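You operate a simulated robot arm through the tools that you are given. There is no shell and no other tool.

The job below is to be done with a simulated robot arm. You get a single attempt, and the scene is never put back.

Task
Shut the propagator lid and sliders, mist 4 times, soil heat to 16.
Fine: lid and both vent sliders first, then mist; change no other setting.

The check looks at the end state, three seconds after you hand in, the way a careful person would. Anything else that was tipped, shoved, dropped, spilled or broken makes it a failure. Lids that push on must go on centred and level and be pressed home; caps that screw on are set level and turned clockwise until they are tight.

Robot
A 6-joint arm with a fingered hand, fixed in place. Base frame: the origin is on the floor under the middle of its stand, x ahead of it, y to its left, z up. Lengths are in m, angles in degrees, forces in N, time in s.
With the tool pointing down near the work surface it reaches from about 0.3 to 0.7 m from the base axis. Its first joint turns from -166.0 to 166.0 degrees. Payload 4 kg.
Tool frame: the origin (TCP) lies between the finger pads and is the grasp point; the fingertips stand 0.022 m ahead of it; z points along the fingers, y is the line along which they close. The gripper opens to 0.112 m; its body begins 0.06 m behind the TCP. The gripper is a hand of 4 fingers: y runs from the thumb to the fingers, the wrist lies at [0, 0, -0.218] in the tool frame, and closing takes about 1.5 s.
Orientation is told as [roll, pitch, yaw] about the base's x, y, z axes, in that order, counted from this pose: with the fingers straight down and closing along the base's y, the tool's x points along the base's -x, its y along +y and its z along -z.

Tools
- The arm moves only by the tool drive_tool. Its argument "increments" is one flat list of numbers, 7 for each row, row after row: the turn, a rotation vector about the tool's x, y, z in rad, then the shift along the tool's x, y, z in cm, then the opening, from 0 (shut) to 1 (fully open). In form: [rx, ry, rz, x, y, z, grip, rx, ry, rz, x, y, z, grip, ...]. A call has 1 to 20 rows; each row is the pose to reach, as a shift and turn from the pose commanded when the call began, along the tool's axes at that moment. A row lasts 0.2 s, in which the tool goes at most 0.05 m and 8.6 degrees; a call with a longer step from one row to the next is refused whole, and so is a gripper value outside its range. A pose out of reach is approached as far as the arm can. The call stops where the force on the tool passes 40 N (or 10 N more than at its start, if that is more) or the arm is blocked; 0.2 s more then pass. Each finger travels about 0.045 m/s and halts on what it meets, pressing with about 32 N; the grip force reading is that of the motor and also rises with nothing between the fingers. The clock runs only during rows and for 0.2 s after the last one: add rows that repeat a pose to give the fingers time. The reply holds the time, the measured pose of the TCP, the force on the tool along the base axes, the opening and the grip force, in the units named above and with some noise, with the torque about the TCP (base axes, N m) and any sound that the robot's microphone picked up.
- Cameras (640 x 400 px; columns grow to the right, rows downward): "scene" is fixed at [0.3999, -0.5013, 1.6849]; the picture's right is [0.99, -0.10, 0.00], its down [-0.06, -0.57, -0.82] and it looks along [0.08, 0.81, -0.57] (base axes); focal length 308 px, centre (320, 200). "wrist" rides on the gripper at [0.069, 0.004, -0.083] in the tool frame; the picture's right is [-0.06, 1.00, 0.00], its down [-0.77, -0.05, -0.64] and it looks along [-0.64, -0.04, 0.77] (tool axes); focal length 243 px, centre (320, 200). There is no depth. A picture from a camera that has moved, and an enlarged one, comes with that camera's place and axes in the base frame and with its lens.
- get_image(camera): a new picture of that camera. The clock stands still meanwhile.
- set_grasp(shape): the hand has 4 fingers and takes this shape, open, in about a second: jaw (thumb against the fingers, like two jaws); tri (thumb and two fingers); tip (a fingertip pinch); poke (one finger out to press); point (the index stretched); flat (the hand flat); cup (the hand cupped); fist (a fist). The gripper value then closes the fingers along that shape, each until it touches; the sizes above hold for jaw. It gives what a move gives, with no picture.
- zoom(camera, box): a new picture of the part [left, top, right, bottom] of that camera's present view, enlarged. The clock stands still meanwhile.
- close_job(): hands the job in; it is judged then, once.

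Nothing tells you positions but the pictures and the camera data. Unless the task says otherwise, let go and move clear before handing in.

The tools are called as name(argument=value, ...) on one line, values as JSON. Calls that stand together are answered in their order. drive_tool: Moves the arm, as the interface text tells. Its arguments: {"type":"object","properties":{"increments":{"type":"array","items":{"type":"number"}}},"required":["increments"]} The other tools are called the same way: set_grasp (shape) gives the hand a shape; get_image (camera) takes a picture; zoom (camera, box) takes an enlarged picture of a part of a camera's view; close_job () hands the job in.

At the start:

```text
time_s: 0.0
position: [0.2706, 0.1845, 1.3589]
orientation: [0.1, 0.0, -0.1]
wrist_force: [-0.5, -0.2, -0.4]
ft_torque: [0.0, -0.06, 0.02]
gripper_width: 0.1121
grasp_force: 0.1
shape: jaw
```

scene: 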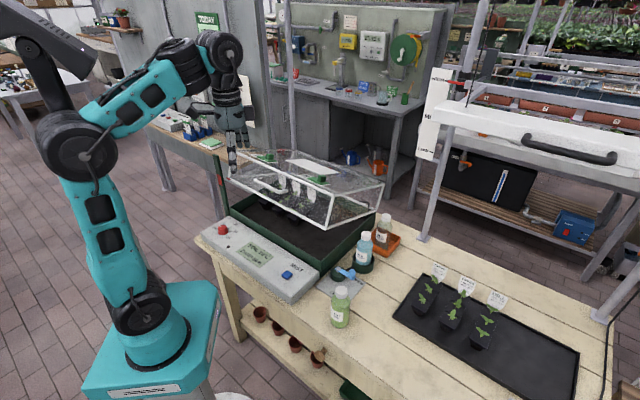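
wrist: 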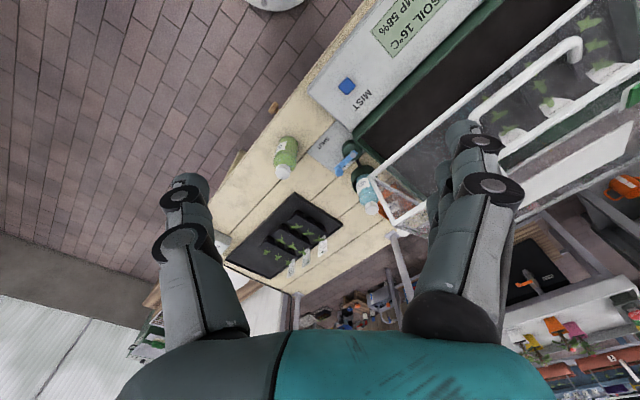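

I see a propagator with a hinged clear lid standing open, a control panel with a display (SOIL 16°C?), a red knob/button and a blue MIST button. I'll zoom in on these to find positions before moving anything.

zoom(camera="scene", box=[180, 130, 420, 310])

zoom(camera="scene", box=[190, 210, 330, 300])

zoom(camera="scene", box=[220, 140, 400, 240])

zoom(camera="wrist", box=[300, 0, 640, 220])

```text
2.22 times, centred on (300, 220) of scene
camera zoom: at [0.3999, -0.5013, 1.6849], right [0.99, -0.1, 0.0], down [-0.06, -0.57, -0.82], along [0.08, 0.81, -0.57], focal length 685 px, centre (364, 156)
```

zoom: 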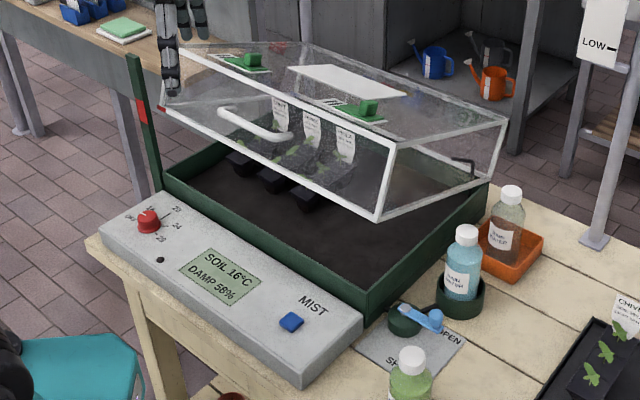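

```text
4.44 times, centred on (260, 255) of scene
camera zoom: at [0.3999, -0.5013, 1.6849], right [0.99, -0.1, 0.0], down [-0.06, -0.57, -0.82], along [0.08, 0.81, -0.57], focal length 1370 px, centre (587, -44)
```

zoom: 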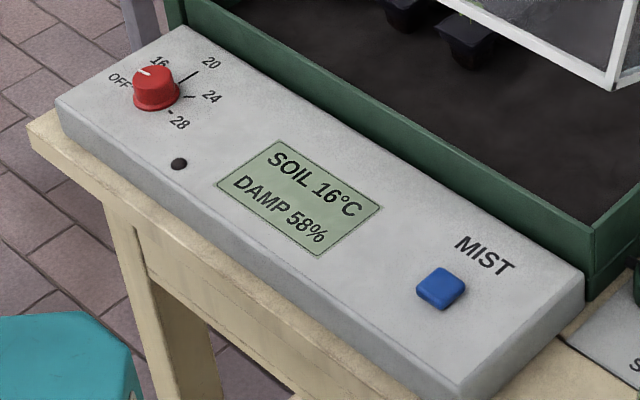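

```text
3.56 times, centred on (310, 190) of scene
camera zoom: at [0.3999, -0.5013, 1.6849], right [0.99, -0.1, 0.0], down [-0.06, -0.57, -0.82], along [0.08, 0.81, -0.57], focal length 1096 px, centre (356, 236)
```

zoom: 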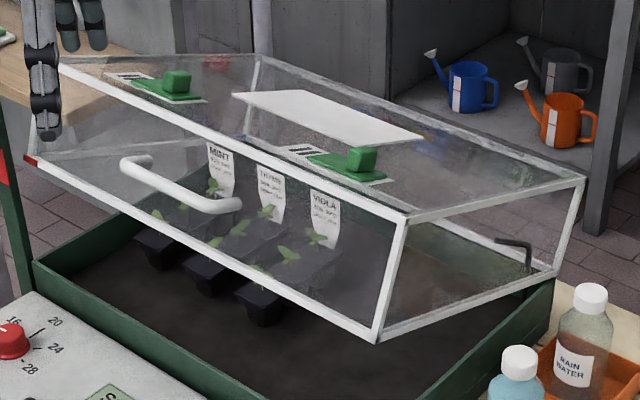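

```text
1.82 times, centred on (470, 110) of wrist
camera zoom: at [0.201, 0.1891, 1.4422], right [0.06, 1.0, 0.0], down [0.77, -0.05, 0.64], along [0.64, -0.04, -0.77], focal length 441 px, centre (47, 364)
```

zoom: 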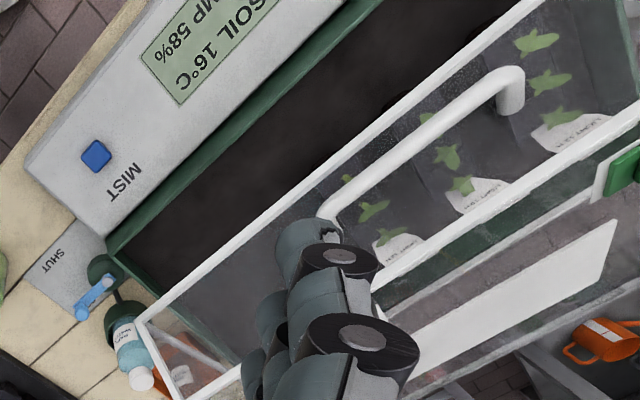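

The propagator sits at about 45° to the robot. Triangulation puts the blue MIST button near (0.356, 0.241, 0.85), the red soil knob near (0.10, 0.50, 0.86), and the raised lid's front edge at z≈1.01. I don't yet know how the lid is held open, because there is a green post with a red band at its front-left corner. I'll move the wrist camera over to look at it, staying well clear.

drive_tool(increments=[0, 0, -0.0654, 2.25, 2.0, 0.9, 1, 0, 0, -0.1308, 4.5, 4.0, 1.8, 1, 0, 0, -0.1963, 6.75, 6.0, 2.7, 1, 0, 0, -0.2617, 9.0, 8.0, 3.6, 1, 0, 0, -0.3271, 11.25, 10.0, 4.5, 1, 0, 0, -0.3925, 13.5, 12.0, 5.4, 1, 0, 0, -0.4579, 15.75, 14.0, 6.3, 1, 0, 0, -0.5233, 18.0, 16.0, 7.2, 1, 0, 0, -0.5888, 20.25, 18.0, 8.1, 1, 0, 0, -0.6542, 22.5, 20.0, 9.0, 1, 0, 0, -0.7196, 24.75, 22.0, 9.9, 1, 0, 0, -0.785, 27.0, 24.0, 10.8, 1])

get_image(camera="wrist")

get_image(camera="scene")

```text
time_s: 2.6
position: [0.0002, 0.4248, 1.2528]
orientation: [0.2, -0.1, 44.9]
wrist_force: [0.3, -0.9, -0.3]
ft_torque: [-0.02, -0.01, 0.02]
gripper_width: 0.1118
grasp_force: 0.0
shape: jaw
```

```text
taken
camera wrist: at [-0.0512, 0.3795, 1.3353], right [-0.66, 0.75, 0.0], down [0.58, 0.5, 0.64], along [0.48, 0.43, -0.77], focal length 243 px, centre (320, 200)
```

wrist: 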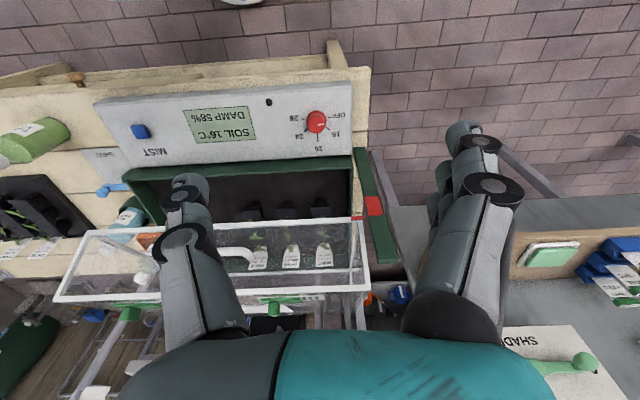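

```text
taken
```

scene: 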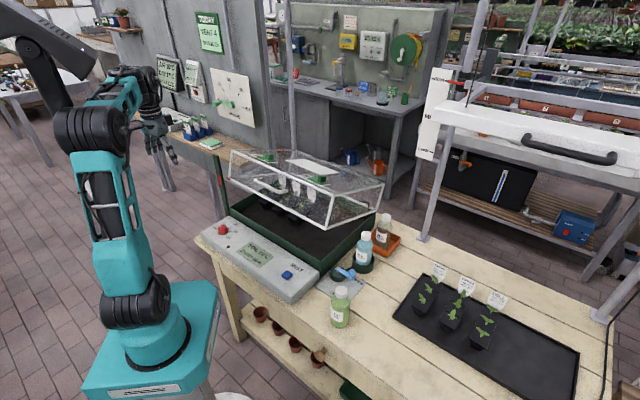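

The wrist view is upside down, with the robot side at the top. I'll zoom on the post, the lid corner and the knob.

zoom(camera="wrist", box=[220, 80, 420, 205])

zoom(camera="wrist", box=[270, 80, 370, 160])

zoom(camera="wrist", box=[40, 180, 420, 340])

zoom(camera="scene", box=[190, 130, 290, 240])

```text
3.20 times, centred on (320, 142) of wrist
camera zoom: at [-0.0512, 0.3795, 1.3353], right [-0.66, 0.75, 0.0], down [0.58, 0.5, 0.64], along [0.48, 0.43, -0.77], focal length 776 px, centre (320, 384)
```

zoom: 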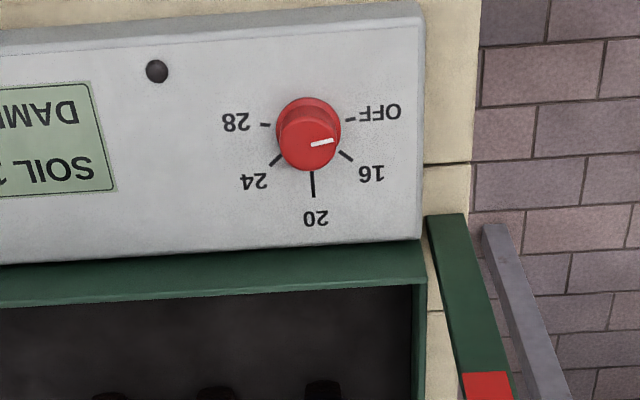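

```text
5.00 times, centred on (320, 120) of wrist
camera zoom: at [-0.0512, 0.3795, 1.3353], right [-0.66, 0.75, 0.0], down [0.58, 0.5, 0.64], along [0.48, 0.43, -0.77], focal length 1213 px, centre (320, 600)
```

zoom: 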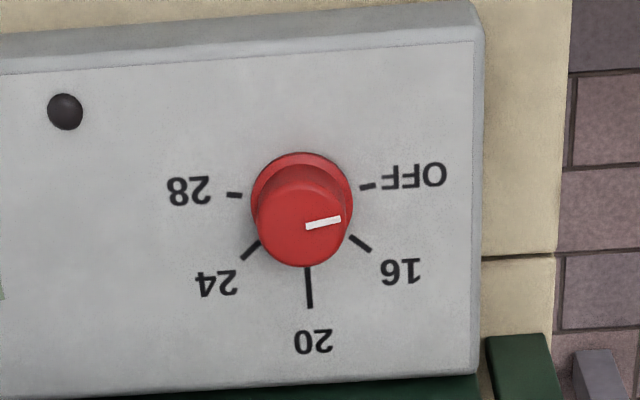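

```text
1.68 times, centred on (230, 260) of wrist
camera zoom: at [-0.0512, 0.3795, 1.3353], right [-0.66, 0.75, 0.0], down [0.58, 0.5, 0.64], along [0.48, 0.43, -0.77], focal length 409 px, centre (472, 99)
```

zoom: 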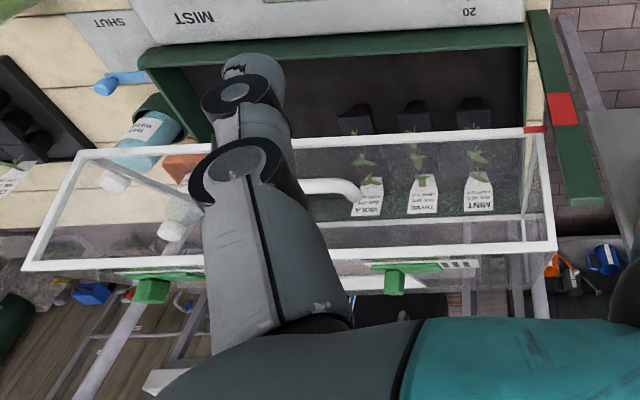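

```text
3.64 times, centred on (240, 185) of scene
camera zoom: at [0.3999, -0.5013, 1.6849], right [0.99, -0.1, 0.0], down [-0.06, -0.57, -0.82], along [0.08, 0.81, -0.57], focal length 1121 px, centre (611, 254)
```

zoom: 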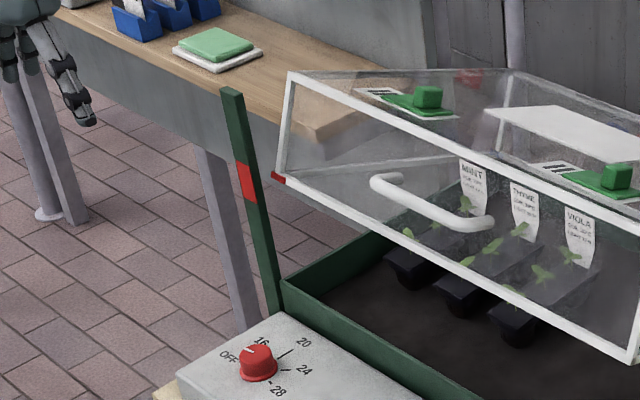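

The knob pointer looks to be at OFF, with 16 one mark (about 45°) clockwise. The green post carries only a red height band matching the lid's red tab, so it looks like a gauge and not a catch. Next I'll move the hand in front of and above the lid to see the handle and vent sliders.

drive_tool(increments=[0, 0, 0, -2.5, -3.1, 0, 1, 0, 0, 0, -5.0, -6.2, 0, 1, 0, 0, 0, -7.5, -9.3, 0, 1, 0, 0, 0, -10.0, -12.4, 0, 1, 0, 0, 0, -12.5, -15.5, 0, 1, 0, 0, 0, -15.0, -18.5, 0, 1])

get_image(camera="wrist")

get_image(camera="scene")

```text
time_s: 4.0
position: [0.2375, 0.4022, 1.2523]
orientation: [0.0, 0.1, 45.0]
wrist_force: [1.0, -0.8, -0.4]
ft_torque: [-0.01, -0.04, 0.0]
gripper_width: 0.1122
grasp_force: 0.0
shape: jaw
```

```text
taken
camera wrist: at [0.185, 0.3558, 1.3358], right [-0.66, 0.75, 0.0], down [0.57, 0.51, 0.64], along [0.48, 0.42, -0.77], focal length 243 px, centre (320, 200)
```

wrist: 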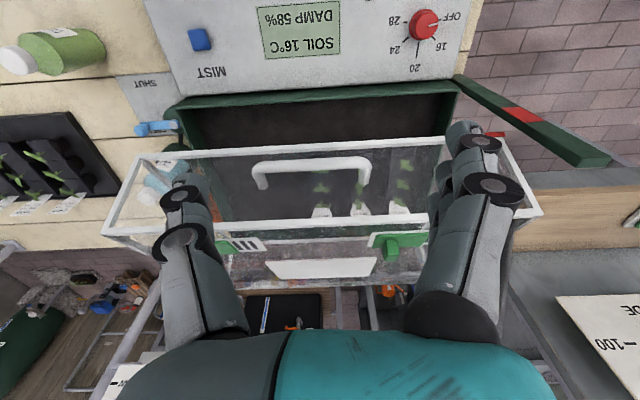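

```text
taken
```

scene: 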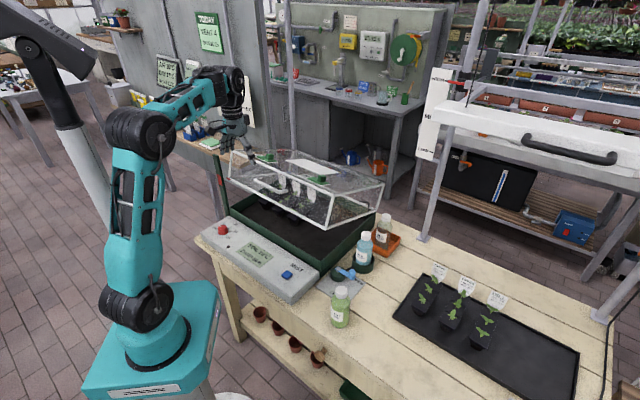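

zoom(camera="wrist", box=[200, 120, 460, 290])

zoom(camera="wrist", box=[80, 60, 640, 320])

zoom(camera="scene", box=[220, 140, 390, 240])

```text
2.35 times, centred on (330, 205) of wrist
camera zoom: at [0.185, 0.3558, 1.3358], right [-0.66, 0.75, 0.0], down [0.57, 0.51, 0.64], along [0.48, 0.42, -0.77], focal length 571 px, centre (296, 188)
```

zoom: 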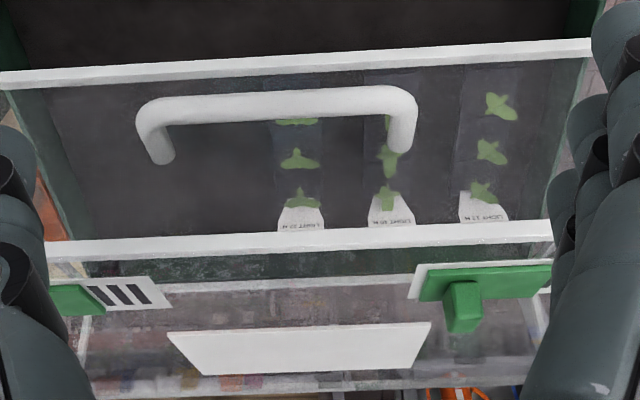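

```text
1.14 times, centred on (360, 190) of wrist
camera zoom: at [0.185, 0.3558, 1.3358], right [-0.66, 0.75, 0.0], down [0.57, 0.51, 0.64], along [0.48, 0.42, -0.77], focal length 277 px, centre (274, 211)
```

zoom: 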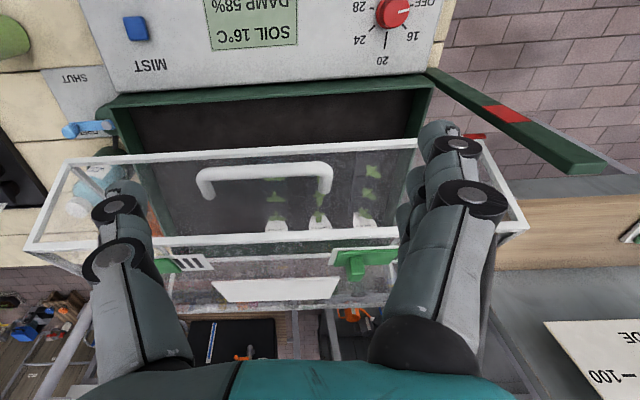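

```text
3.76 times, centred on (305, 190) of scene
camera zoom: at [0.3999, -0.5013, 1.6849], right [0.99, -0.1, 0.0], down [-0.06, -0.57, -0.82], along [0.08, 0.81, -0.57], focal length 1161 px, centre (376, 238)
```

zoom: 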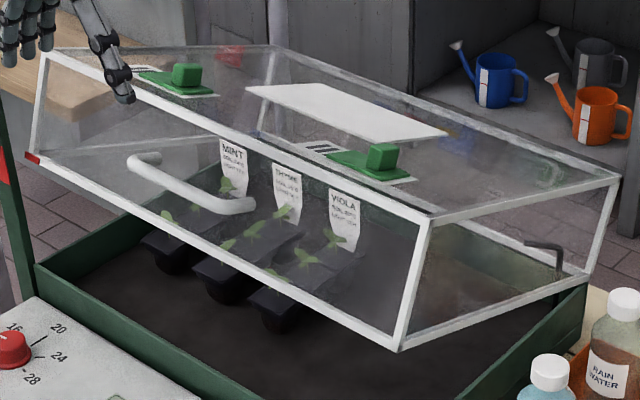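

The handle bar runs along v at about (u=0.53, z=1.09) in the propagator's own axes. The lid stands about 18° open with no visible prop, so the hinge is probably stiff. The sliders have green plates beside striped grilles. I'll switch to a poke shape and see where that fingertip lies.

set_grasp(shape="poke")

get_image(camera="wrist")

zoom(camera="scene", box=[180, 50, 300, 200])

```text
time_s: 4.9
position: [0.2363, 0.4023, 1.2526]
orientation: [0.0, 0.0, 45.0]
wrist_force: [0.3, 0.8, 0.4]
ft_torque: [0.04, 0.02, -0.05]
gripper_width: 0.0
grasp_force: 0.0
shape: poke
```

```text
taken
camera wrist: at [0.1845, 0.356, 1.3358], right [-0.66, 0.75, 0.0], down [0.58, 0.51, 0.64], along [0.48, 0.42, -0.77], focal length 243 px, centre (320, 200)
```

wrist: 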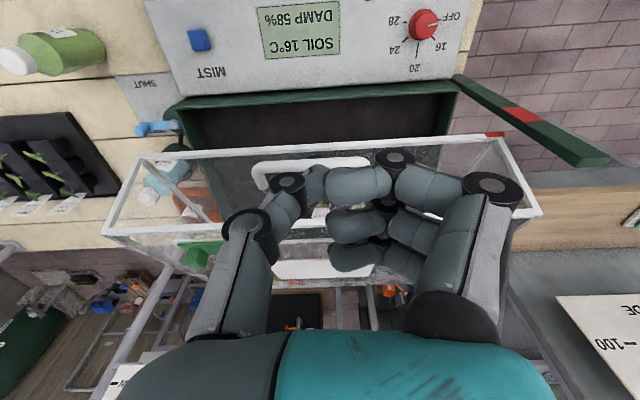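

```text
2.67 times, centred on (240, 125) of scene
camera zoom: at [0.3999, -0.5013, 1.6849], right [0.99, -0.1, 0.0], down [-0.06, -0.57, -0.82], along [0.08, 0.81, -0.57], focal length 822 px, centre (533, 400)
```

zoom: 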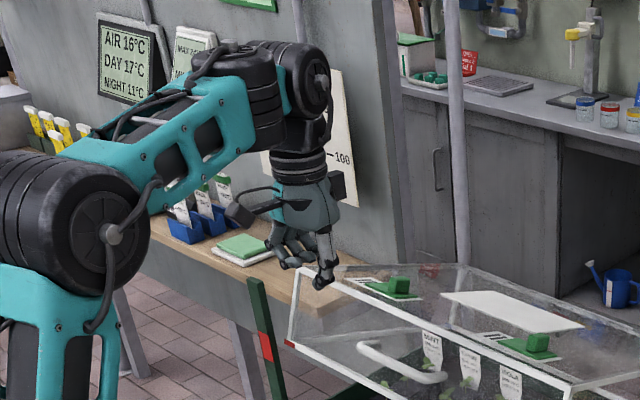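

zoom(camera="wrist", box=[180, 120, 540, 345])

zoom(camera="scene", box=[220, 100, 270, 170])

```text
1.78 times, centred on (360, 232) of wrist
camera zoom: at [0.1845, 0.356, 1.3358], right [-0.66, 0.75, 0.0], down [0.58, 0.51, 0.64], along [0.48, 0.42, -0.77], focal length 431 px, centre (249, 142)
```

zoom: 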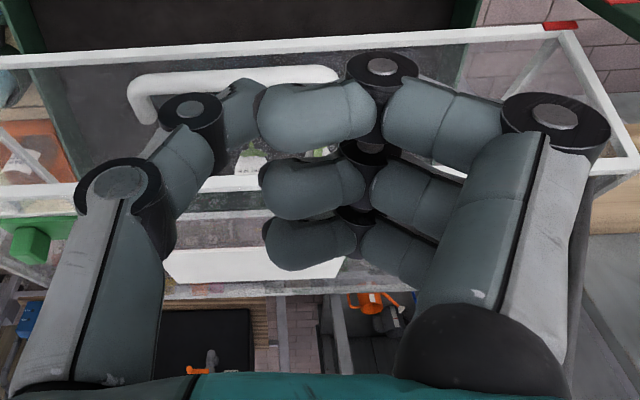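

```text
5.71 times, centred on (245, 135) of scene
camera zoom: at [0.3999, -0.5013, 1.6849], right [0.99, -0.1, 0.0], down [-0.06, -0.57, -0.82], along [0.08, 0.81, -0.57], focal length 1762 px, centre (749, 571)
```

zoom: 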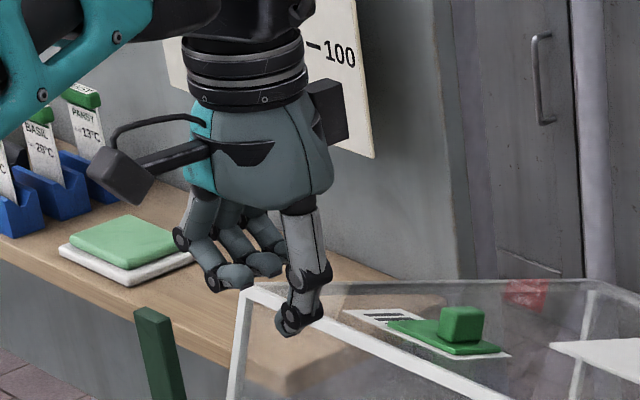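

In poke the fingers are only half-curled. I'll close along that shape to see its final form.

drive_tool(increments=[0, 0, 0, 0, 0, 0, 0.5, 0, 0, 0, 0, 0, 0, 0, 0, 0, 0, 0, 0, 0, 0, 0, 0, 0, 0, 0, 0, 0, 0, 0, 0, 0, 0, 0, 0, 0, 0, 0, 0, 0, 0, 0, 0, 0, 0, 0, 0, 0, 0])

zoom(camera="wrist", box=[180, 120, 540, 345])

zoom(camera="scene", box=[220, 100, 270, 170])

```text
time_s: 6.5
position: [0.2372, 0.4021, 1.253]
orientation: [0.1, -0.1, 45.0]
wrist_force: [0.5, -1.0, 0.7]
ft_torque: [0.0, 0.0, 0.02]
gripper_width: 0.0002
grasp_force: 31.7
shape: jaw
```

```text
1.78 times, centred on (360, 232) of wrist
camera zoom: at [0.1848, 0.3559, 1.3358], right [-0.66, 0.75, 0.0], down [0.58, 0.51, 0.64], along [0.48, 0.42, -0.77], focal length 431 px, centre (249, 142)
```

zoom: 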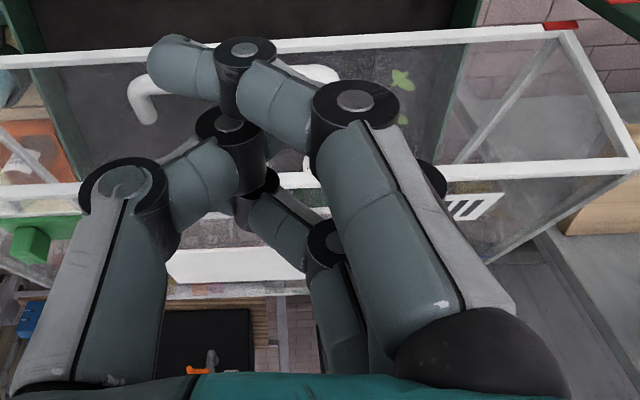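

```text
5.71 times, centred on (245, 135) of scene
camera zoom: at [0.3999, -0.5013, 1.6849], right [0.99, -0.1, 0.0], down [-0.06, -0.57, -0.82], along [0.08, 0.81, -0.57], focal length 1762 px, centre (749, 571)
```

zoom: 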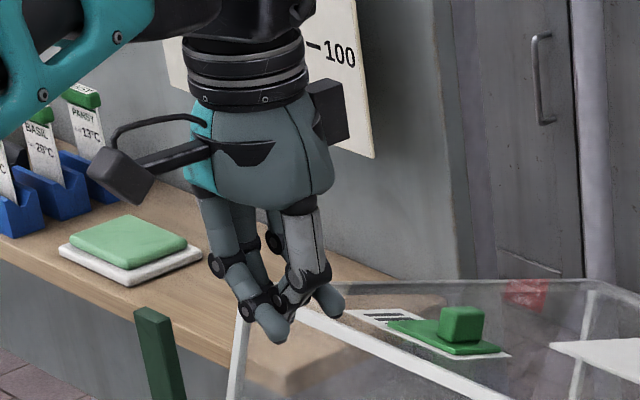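

The shape went back to jaw because I changed the gripper value. I'll look at the "point" shape as a pusher.

set_grasp(shape="point")

zoom(camera="wrist", box=[180, 60, 540, 345])

zoom(camera="scene", box=[220, 100, 270, 170])

```text
time_s: 7.4
position: [0.2363, 0.4009, 1.2532]
orientation: [0.0, -0.1, 45.0]
wrist_force: [-1.0, 0.4, -0.2]
ft_torque: [-0.01, -0.04, 0.01]
gripper_width: 0.106
grasp_force: 0.0
shape: point
```

```text
1.40 times, centred on (360, 202) of wrist
camera zoom: at [0.1848, 0.3559, 1.3358], right [-0.66, 0.75, 0.0], down [0.58, 0.51, 0.64], along [0.48, 0.42, -0.77], focal length 340 px, centre (264, 196)
```

zoom: 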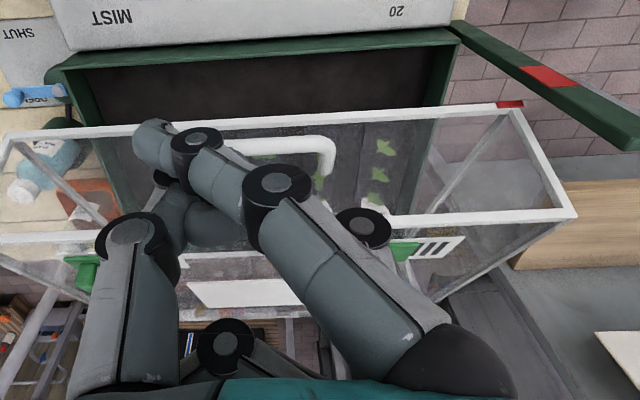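

```text
5.71 times, centred on (245, 135) of scene
camera zoom: at [0.3999, -0.5013, 1.6849], right [0.99, -0.1, 0.0], down [-0.06, -0.57, -0.82], along [0.08, 0.81, -0.57], focal length 1762 px, centre (749, 571)
```

zoom: 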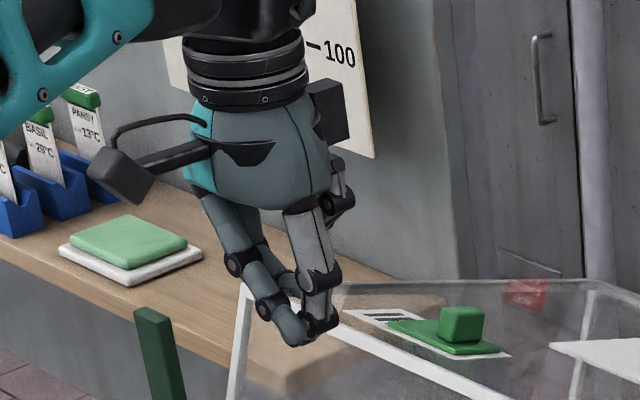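

drive_tool(increments=[0, 0, 0, 0, 0, 0, 1, 0, 0, 0, 0, 0, 0, 1, 0, 0, 0, 0, 0, 0, 1])

zoom(camera="wrist", box=[180, 60, 540, 345])

zoom(camera="scene", box=[220, 100, 270, 170])

```text
time_s: 8.2
position: [0.2369, 0.4017, 1.2516]
orientation: [0.0, -0.1, 45.0]
wrist_force: [0.4, 0.0, -1.0]
ft_torque: [0.0, 0.0, 0.01]
gripper_width: 0.1061
grasp_force: 0.1
shape: point
```

```text
1.40 times, centred on (360, 202) of wrist
camera zoom: at [0.1848, 0.3559, 1.3358], right [-0.66, 0.75, 0.0], down [0.58, 0.51, 0.64], along [0.48, 0.42, -0.77], focal length 340 px, centre (264, 196)
```

zoom: 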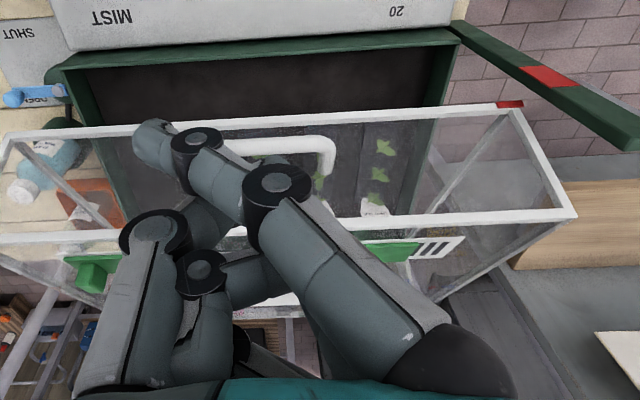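

```text
5.71 times, centred on (245, 135) of scene
camera zoom: at [0.3999, -0.5013, 1.6849], right [0.99, -0.1, 0.0], down [-0.06, -0.57, -0.82], along [0.08, 0.81, -0.57], focal length 1762 px, centre (749, 571)
```

zoom: 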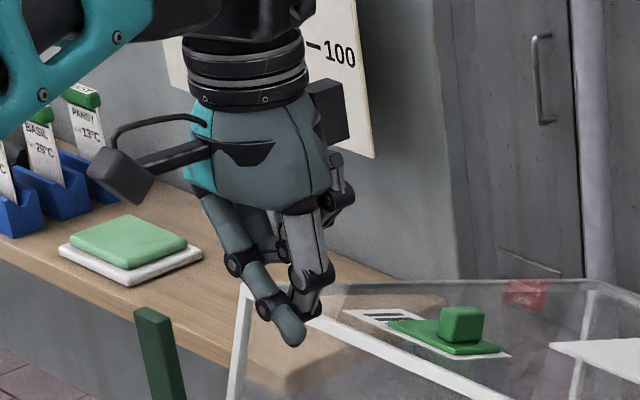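

set_grasp(shape="poke")

drive_tool(increments=[0, 0, 0, 0, 0, 0, 1, 0, 0, 0, 0, 0, 0, 1, 0, 0, 0, 0, 0, 0, 1])

zoom(camera="wrist", box=[180, 60, 540, 345])

zoom(camera="scene", box=[220, 100, 270, 170])

```text
time_s: 9.1
position: [0.2364, 0.4015, 1.2533]
orientation: [0.0, -0.1, 45.0]
wrist_force: [0.2, -0.9, -1.2]
ft_torque: [0.0, 0.01, 0.0]
gripper_width: 0.0
grasp_force: 0.0
shape: poke
```

```text
time_s: 9.9
position: [0.2368, 0.4009, 1.252]
orientation: [0.0, -0.2, 45.0]
wrist_force: [0.9, -0.3, -0.6]
ft_torque: [0.0, 0.0, 0.0]
gripper_width: 0.0
grasp_force: 0.1
shape: poke
```

```text
1.40 times, centred on (360, 202) of wrist
camera zoom: at [0.1848, 0.3559, 1.3358], right [-0.66, 0.75, 0.0], down [0.58, 0.51, 0.64], along [0.48, 0.42, -0.77], focal length 340 px, centre (264, 196)
```

zoom: 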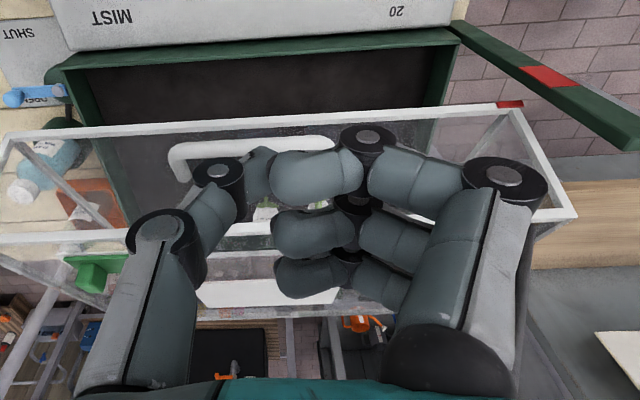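

```text
5.71 times, centred on (245, 135) of scene
camera zoom: at [0.3999, -0.5013, 1.6849], right [0.99, -0.1, 0.0], down [-0.06, -0.57, -0.82], along [0.08, 0.81, -0.57], focal length 1762 px, centre (749, 571)
```

zoom: 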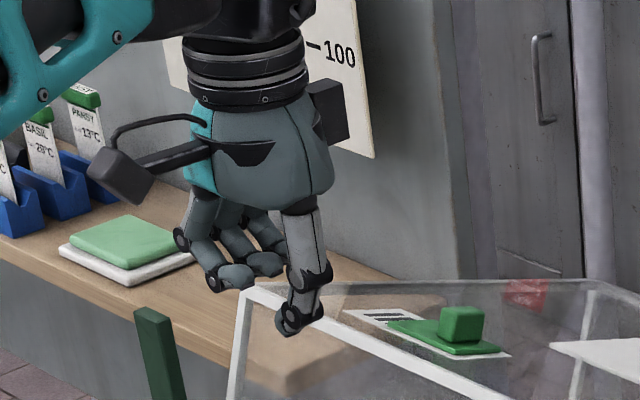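

Poke is stable with the gripper value at 1, and its thumb tip sits on the tool axis about 2 cm ahead of the TCP. I'll move it above the centre of the lid's front top edge (u≈0.616, v≈-0.11, z≈1.126 at contact), stopping about 3 cm short of contact.

drive_tool(increments=[0, 0, 0, -3.3, -0.1, 0, 1, 0, 0, 0, -6.6, -0.2, 0, 1, 0, 0, 0, -9.9, -0.4, 0, 1, 0, 0, 0, -13.2, -0.5, 1.5, 1, 0, 0, 0, -16.5, -0.6, 3.5, 1, 0, 0, 0, -16.5, -0.6, 5.5, 1, 0, 0, 0, -16.5, -0.6, 7.2, 1])

get_image(camera="wrist")

zoom(camera="scene", box=[200, 90, 400, 240])

```text
time_s: 11.5
position: [0.3584, 0.5122, 1.1779]
orientation: [0.0, 0.0, 45.0]
wrist_force: [-0.1, -0.5, -0.5]
ft_torque: [0.0, 0.0, 0.01]
gripper_width: 0.0002
grasp_force: 0.1
shape: poke
out of reach, approached as far as the arm can: row 5, 6
```

```text
taken
camera wrist: at [0.3066, 0.4665, 1.2614], right [-0.66, 0.75, 0.0], down [0.58, 0.51, 0.64], along [0.48, 0.42, -0.77], focal length 243 px, centre (320, 200)
```

wrist: 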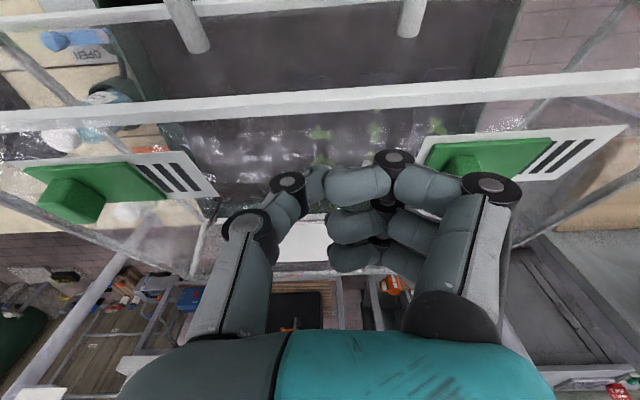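

```text
2.67 times, centred on (300, 165) of scene
camera zoom: at [0.3999, -0.5013, 1.6849], right [0.99, -0.1, 0.0], down [-0.06, -0.57, -0.82], along [0.08, 0.81, -0.57], focal length 822 px, centre (373, 293)
```

zoom: 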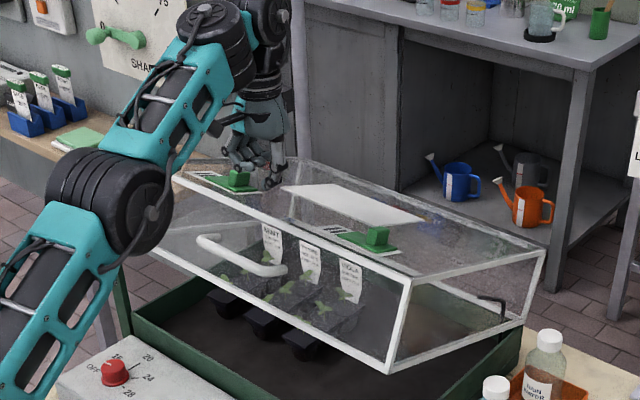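

The tip is about 3 cm above the lid's front top edge. I'll lower it gently to make contact and read the force.

drive_tool(increments=[0, 0, 0, 0, 0, 0.6, 1, 0, 0, 0, 0, 0, 1.2, 1, 0, 0, 0, 0, 0, 1.8, 1, 0, 0, 0, 0, 0, 2.2, 1, 0, 0, 0, 0, 0, 2.6, 1, 0, 0, 0, 0, 0, 3.0, 1])

zoom(camera="scene", box=[200, 90, 400, 240])

```text
time_s: 12.9
position: [0.3582, 0.5118, 1.1498]
orientation: [0.0, -0.2, 44.9]
wrist_force: [0.6, -0.6, 0.3]
ft_torque: [0.0, 0.01, 0.0]
gripper_width: 0.0001
grasp_force: 0.1
shape: poke
```

```text
2.67 times, centred on (300, 165) of scene
camera zoom: at [0.3999, -0.5013, 1.6849], right [0.99, -0.1, 0.0], down [-0.06, -0.57, -0.82], along [0.08, 0.81, -0.57], focal length 822 px, centre (373, 293)
```

zoom: 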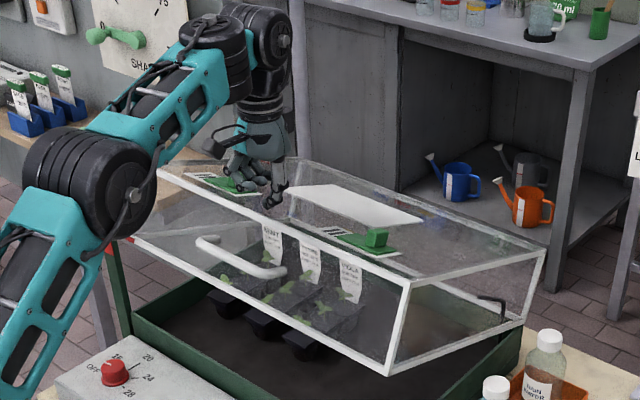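

get_image(camera="wrist")

zoom(camera="scene", box=[250, 130, 310, 175])

```text
taken
camera wrist: at [0.3061, 0.4667, 1.2319], right [-0.66, 0.75, 0.0], down [0.58, 0.51, 0.64], along [0.48, 0.43, -0.77], focal length 243 px, centre (320, 200)
```

wrist: 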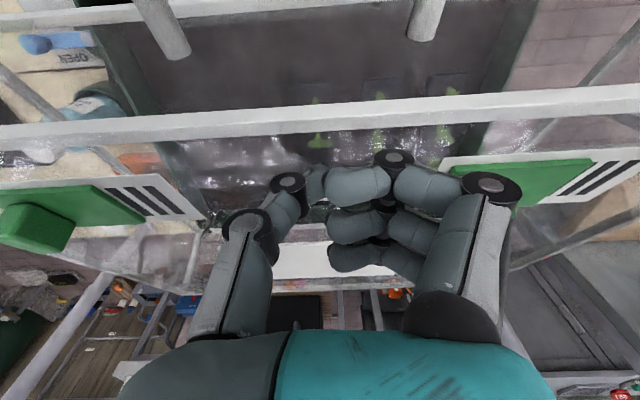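

```text
8.89 times, centred on (280, 152) of scene
camera zoom: at [0.3999, -0.5013, 1.6849], right [0.99, -0.1, 0.0], down [-0.06, -0.57, -0.82], along [0.08, 0.81, -0.57], focal length 2741 px, centre (676, 622)
```

zoom: 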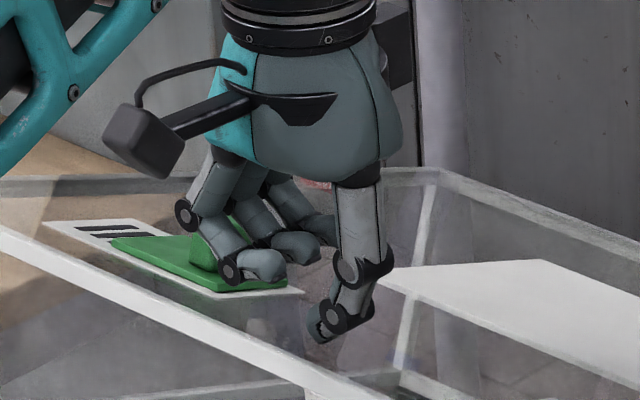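

No contact yet, but the curled fingers hang close to the far slider knob. I'll shift about 2.5 cm towards the gap between the sliders and then continue down.

drive_tool(increments=[0, 0, 0, 0, -0.6, -0.5, 1, 0, 0, 0, 0, -1.8, -0.5, 1, 0, 0, 0, 0, -2.7, -0.3, 1, 0, 0, 0, 0, -2.7, 0.2, 1, 0, 0, 0, 0, -2.7, 0.5, 1, 0, 0, 0, 0, -2.7, 0.8, 1, 0, 0, 0, 0, -2.7, 1.0, 1])

zoom(camera="scene", box=[250, 130, 310, 175])

```text
time_s: 14.5
position: [0.3767, 0.4917, 1.14]
orientation: [-0.1, -0.1, 44.9]
wrist_force: [0.4, -0.1, 1.4]
ft_torque: [-0.01, -0.03, 0.05]
gripper_width: 0.0001
grasp_force: 0.0
shape: poke
```

```text
8.89 times, centred on (280, 152) of scene
camera zoom: at [0.3999, -0.5013, 1.6849], right [0.99, -0.1, 0.0], down [-0.06, -0.57, -0.82], along [0.08, 0.81, -0.57], focal length 2741 px, centre (676, 622)
```

zoom: 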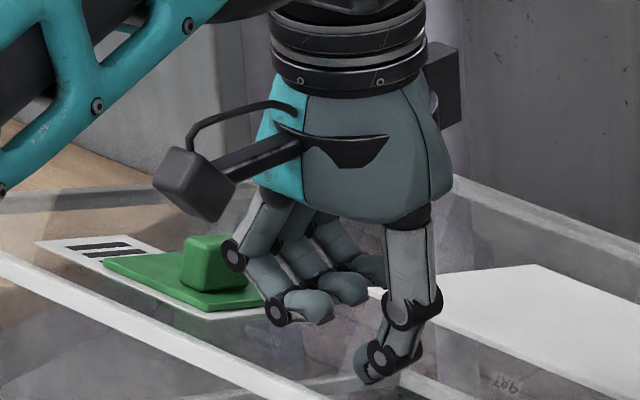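

The force is just starting to rise, so the tip is at the lid top. I'll push along the lid's closing arc (towards the robot and down) for about 2 cm and check whether the lid follows.

drive_tool(increments=[0, 0, 0, 0.0, 0, 0.3, 1, 0, 0, 0, 0.3, 0, 0.7, 1, 0, 0, 0, 0.6, 0, 1.1, 1, 0, 0, 0, 0.9, 0, 1.5, 1, 0, 0, 0, 1.2, 0, 1.9, 1])

zoom(camera="scene", box=[200, 90, 400, 240])

```text
time_s: 15.7
position: [0.3696, 0.4843, 1.1192]
orientation: [0.0, 0.0, 44.9]
wrist_force: [0.1, 0.3, -0.3]
ft_torque: [0.01, 0.0, -0.02]
gripper_width: 0.0
grasp_force: 0.0
shape: poke
```

```text
2.67 times, centred on (300, 165) of scene
camera zoom: at [0.3999, -0.5013, 1.6849], right [0.99, -0.1, 0.0], down [-0.06, -0.57, -0.82], along [0.08, 0.81, -0.57], focal length 822 px, centre (373, 293)
```

zoom: 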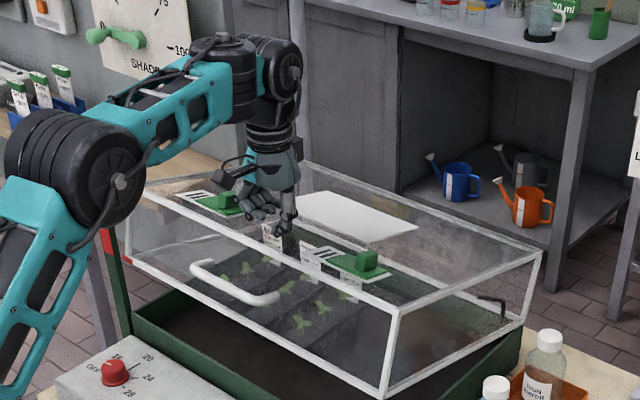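

The lid moves with the push. I'll check whether it stays put on its own by waiting without moving.

drive_tool(increments=[0, 0, 0, 0, 0, 0, 1, 0, 0, 0, 0, 0, 0, 1, 0, 0, 0, 0, 0, 0, 1])

zoom(camera="scene", box=[200, 90, 400, 240])

```text
time_s: 16.5
position: [0.3687, 0.4846, 1.1199]
orientation: [0.0, 0.1, 45.0]
wrist_force: [-0.1, -0.3, 0.1]
ft_torque: [0.0, 0.01, 0.01]
gripper_width: 0.0
grasp_force: 0.0
shape: poke
```

```text
2.67 times, centred on (300, 165) of scene
camera zoom: at [0.3999, -0.5013, 1.6849], right [0.99, -0.1, 0.0], down [-0.06, -0.57, -0.82], along [0.08, 0.81, -0.57], focal length 822 px, centre (373, 293)
```

zoom: 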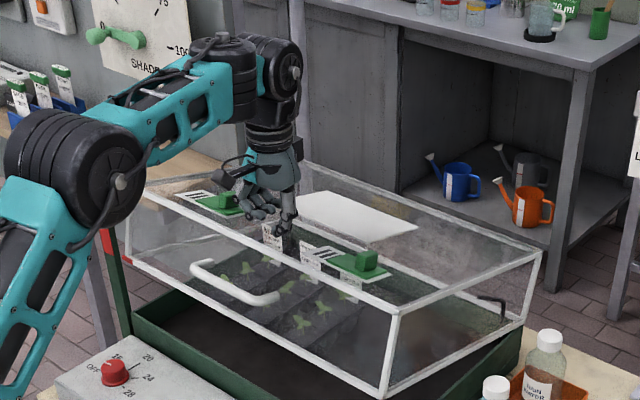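

The lid stays where it is left, so the hinge is stiff and easy to control. I'll carry on pushing along the arc to near closed.

drive_tool(increments=[0, 0, 0, 0.39, 0, 0.6, 1, 0, 0, 0, 0.78, 0, 1.2, 1, 0, 0, 0, 1.17, 0, 1.82, 1, 0, 0, 0, 1.56, 0, 2.43, 1, 0, 0, 0, 1.91, 0, 3.07, 1, 0, 0, 0, 2.25, 0, 3.7, 1, 0, 0, 0, 2.6, 0, 4.35, 1, 0, 0, 0, 2.92, 0, 4.98, 1, 0, 0, 0, 3.21, 0, 5.6, 1, 0, 0, 0, 3.5, 0, 6.2, 1])

zoom(camera="scene", box=[200, 90, 400, 240])

get_image(camera="wrist")

```text
time_s: 18.7
position: [0.3428, 0.461, 1.0584]
orientation: [0.0, 0.0, 44.9]
wrist_force: [0.1, -0.3, -0.3]
ft_torque: [0.03, 0.03, 0.03]
gripper_width: 0.0001
grasp_force: 0.1
shape: poke
```

```text
2.67 times, centred on (300, 165) of scene
camera zoom: at [0.3999, -0.5013, 1.6849], right [0.99, -0.1, 0.0], down [-0.06, -0.57, -0.82], along [0.08, 0.81, -0.57], focal length 822 px, centre (373, 293)
```

zoom: 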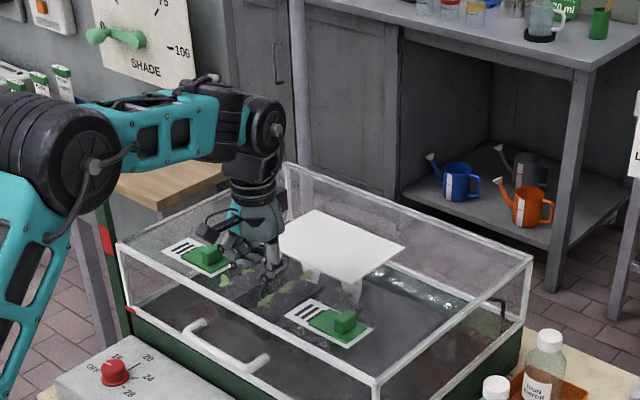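

```text
taken
camera wrist: at [0.2913, 0.4142, 1.1413], right [-0.66, 0.75, 0.0], down [0.58, 0.51, 0.64], along [0.48, 0.42, -0.77], focal length 243 px, centre (320, 200)
```

wrist: 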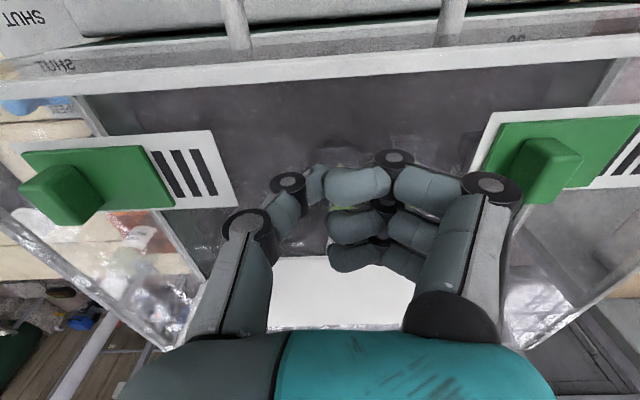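

drive_tool(increments=[0, 0, 0, 0.15, 0, 0.4, 1, 0, 0, 0, 0.3, 0, 0.8, 1, 0, 0, 0, 0.4, 0, 1.2, 1, 0, 0, 0, 0.5, 0, 1.5, 1, 0, 0, 0, 0.55, 0, 1.8, 1, 0, 0, 0, 0.6, 0, 2.1, 1])

zoom(camera="scene", box=[200, 90, 400, 240])

```text
time_s: 20.1
position: [0.3397, 0.4554, 1.038]
orientation: [0.0, -0.1, 45.0]
wrist_force: [-1.5, -1.6, 3.5]
ft_torque: [-0.03, 0.02, 0.0]
gripper_width: 0.0001
grasp_force: 0.0
shape: poke
```

```text
2.67 times, centred on (300, 165) of scene
camera zoom: at [0.3999, -0.5013, 1.6849], right [0.99, -0.1, 0.0], down [-0.06, -0.57, -0.82], along [0.08, 0.81, -0.57], focal length 822 px, centre (373, 293)
```

zoom: 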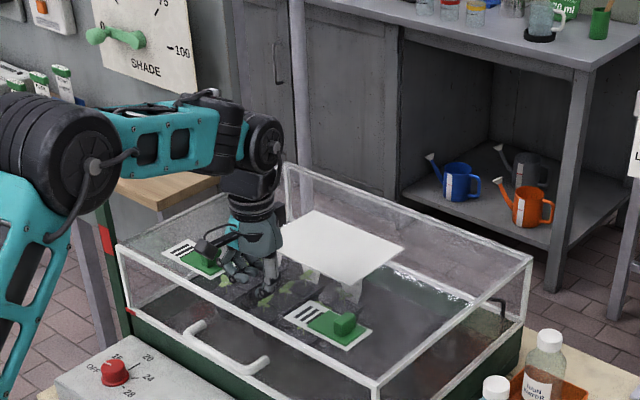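

The lid looks closed, and I'm now touching its top at z≈1.016. I'll press a little harder in millimetre steps to make sure it is home.

drive_tool(increments=[0, 0, 0, 0, 0, 0.1, 1, 0, 0, 0, 0, 0, 0.2, 1, 0, 0, 0, 0, 0, 0.3, 1, 0, 0, 0, 0, 0, 0.4, 1, 0, 0, 0, 0, 0, 0.5, 1, 0, 0, 0, 0, 0, 0.6, 1])

zoom(camera="scene", box=[220, 150, 400, 285])

```text
time_s: 21.5
position: [0.3383, 0.4556, 1.0326]
orientation: [0.1, -0.4, 44.9]
wrist_force: [10.2, -7.5, 36.7]
ft_torque: [0.01, 0.05, -0.01]
gripper_width: 0.0
grasp_force: 0.0
shape: poke
```

```text
2.96 times, centred on (310, 218) of scene
camera zoom: at [0.3999, -0.5013, 1.6849], right [0.99, -0.1, 0.0], down [-0.06, -0.57, -0.82], along [0.08, 0.81, -0.57], focal length 914 px, centre (350, 148)
```

zoom: 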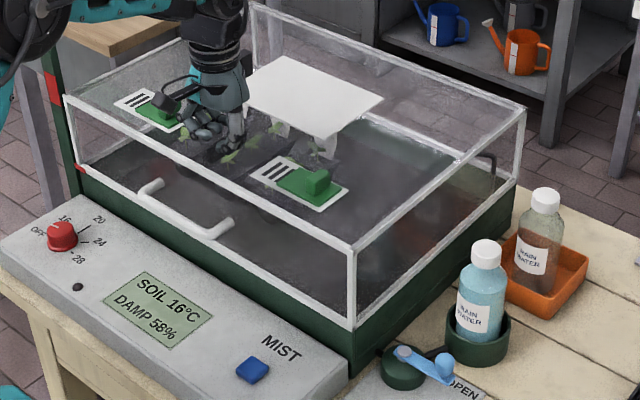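

36.7 N with no further travel, so the lid is home. Next I'll lift clear and go back to the jaw shape so I can straddle the slider knobs.

drive_tool(increments=[0, 0, 0, 0, 0, -2.0, 1, 0, 0, 0, 0, 0, -5.0, 1, 0, 0, 0, 0, 0, -8.5, 1])

set_grasp(shape="jaw")

drive_tool(increments=[0, 0, 0, 0, -3.5, 0, 0.7, 0, 0, 0, 0, -7.0, 0, 0.45, 0, 0, 0, 0, -10.5, 0, 0.45, 0, 0, 0, 0, -13.3, 0, 0.45, 0, 0, 0, 0, -13.3, 0, 0.45, 0, 0, 0, 0, -13.3, 0, 0.45])

get_image(camera="wrist")

zoom(camera="scene", box=[220, 120, 400, 255])

```text
time_s: 22.3
position: [0.337, 0.4562, 1.1155]
orientation: [-0.1, 0.0, 45.0]
wrist_force: [-0.8, -0.3, -0.8]
ft_torque: [-0.02, 0.04, -0.03]
gripper_width: 0.0
grasp_force: 0.0
shape: poke
```

```text
time_s: 23.2
position: [0.3392, 0.4556, 1.1164]
orientation: [0.1, 0.0, 45.0]
wrist_force: [0.4, 0.6, -0.3]
ft_torque: [0.0, -0.05, 0.0]
gripper_width: 0.1117
grasp_force: 0.0
shape: jaw
```

```text
time_s: 24.6
position: [0.4332, 0.362, 1.1159]
orientation: [0.0, 0.0, 44.9]
wrist_force: [0.1, -0.1, -0.2]
ft_torque: [-0.02, 0.0, 0.03]
gripper_width: 0.0511
grasp_force: 0.0
shape: jaw
```

```text
taken
camera wrist: at [0.3818, 0.3154, 1.1994], right [-0.66, 0.75, 0.0], down [0.58, 0.51, 0.64], along [0.48, 0.42, -0.77], focal length 243 px, centre (320, 200)
```

wrist: 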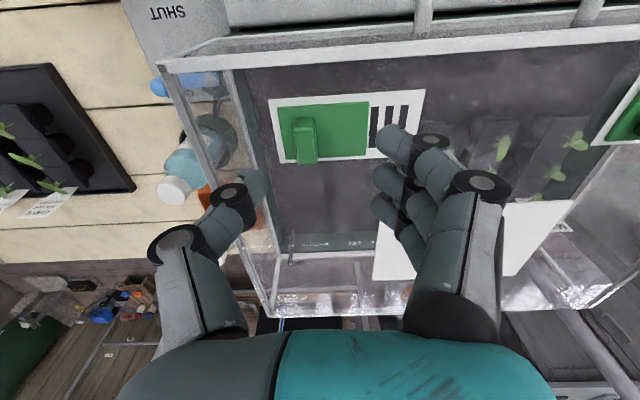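

```text
2.96 times, centred on (310, 188) of scene
camera zoom: at [0.3999, -0.5013, 1.6849], right [0.99, -0.1, 0.0], down [-0.06, -0.57, -0.82], along [0.08, 0.81, -0.57], focal length 914 px, centre (350, 237)
```

zoom: 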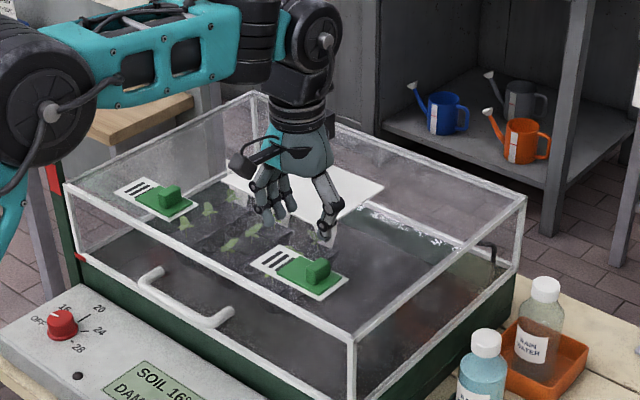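

zoom(camera="wrist", box=[240, 70, 460, 200])

zoom(camera="scene", box=[280, 165, 345, 225])

```text
2.91 times, centred on (350, 135) of wrist
camera zoom: at [0.3818, 0.3154, 1.1994], right [-0.66, 0.75, 0.0], down [0.58, 0.51, 0.64], along [0.48, 0.42, -0.77], focal length 706 px, centre (233, 389)
```

zoom: 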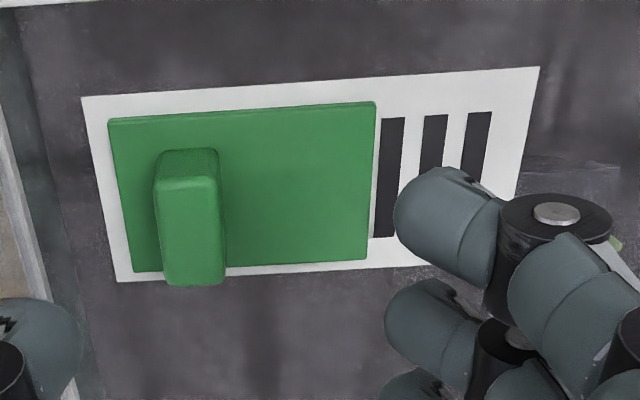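

```text
6.67 times, centred on (312, 195) of scene
camera zoom: at [0.3999, -0.5013, 1.6849], right [0.99, -0.1, 0.0], down [-0.06, -0.57, -0.82], along [0.08, 0.81, -0.57], focal length 2056 px, centre (370, 233)
```

zoom: 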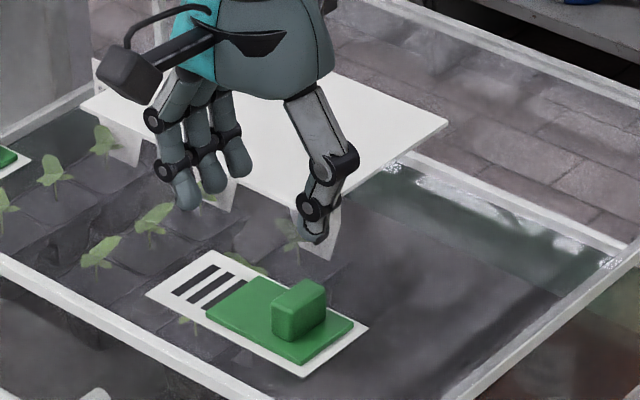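

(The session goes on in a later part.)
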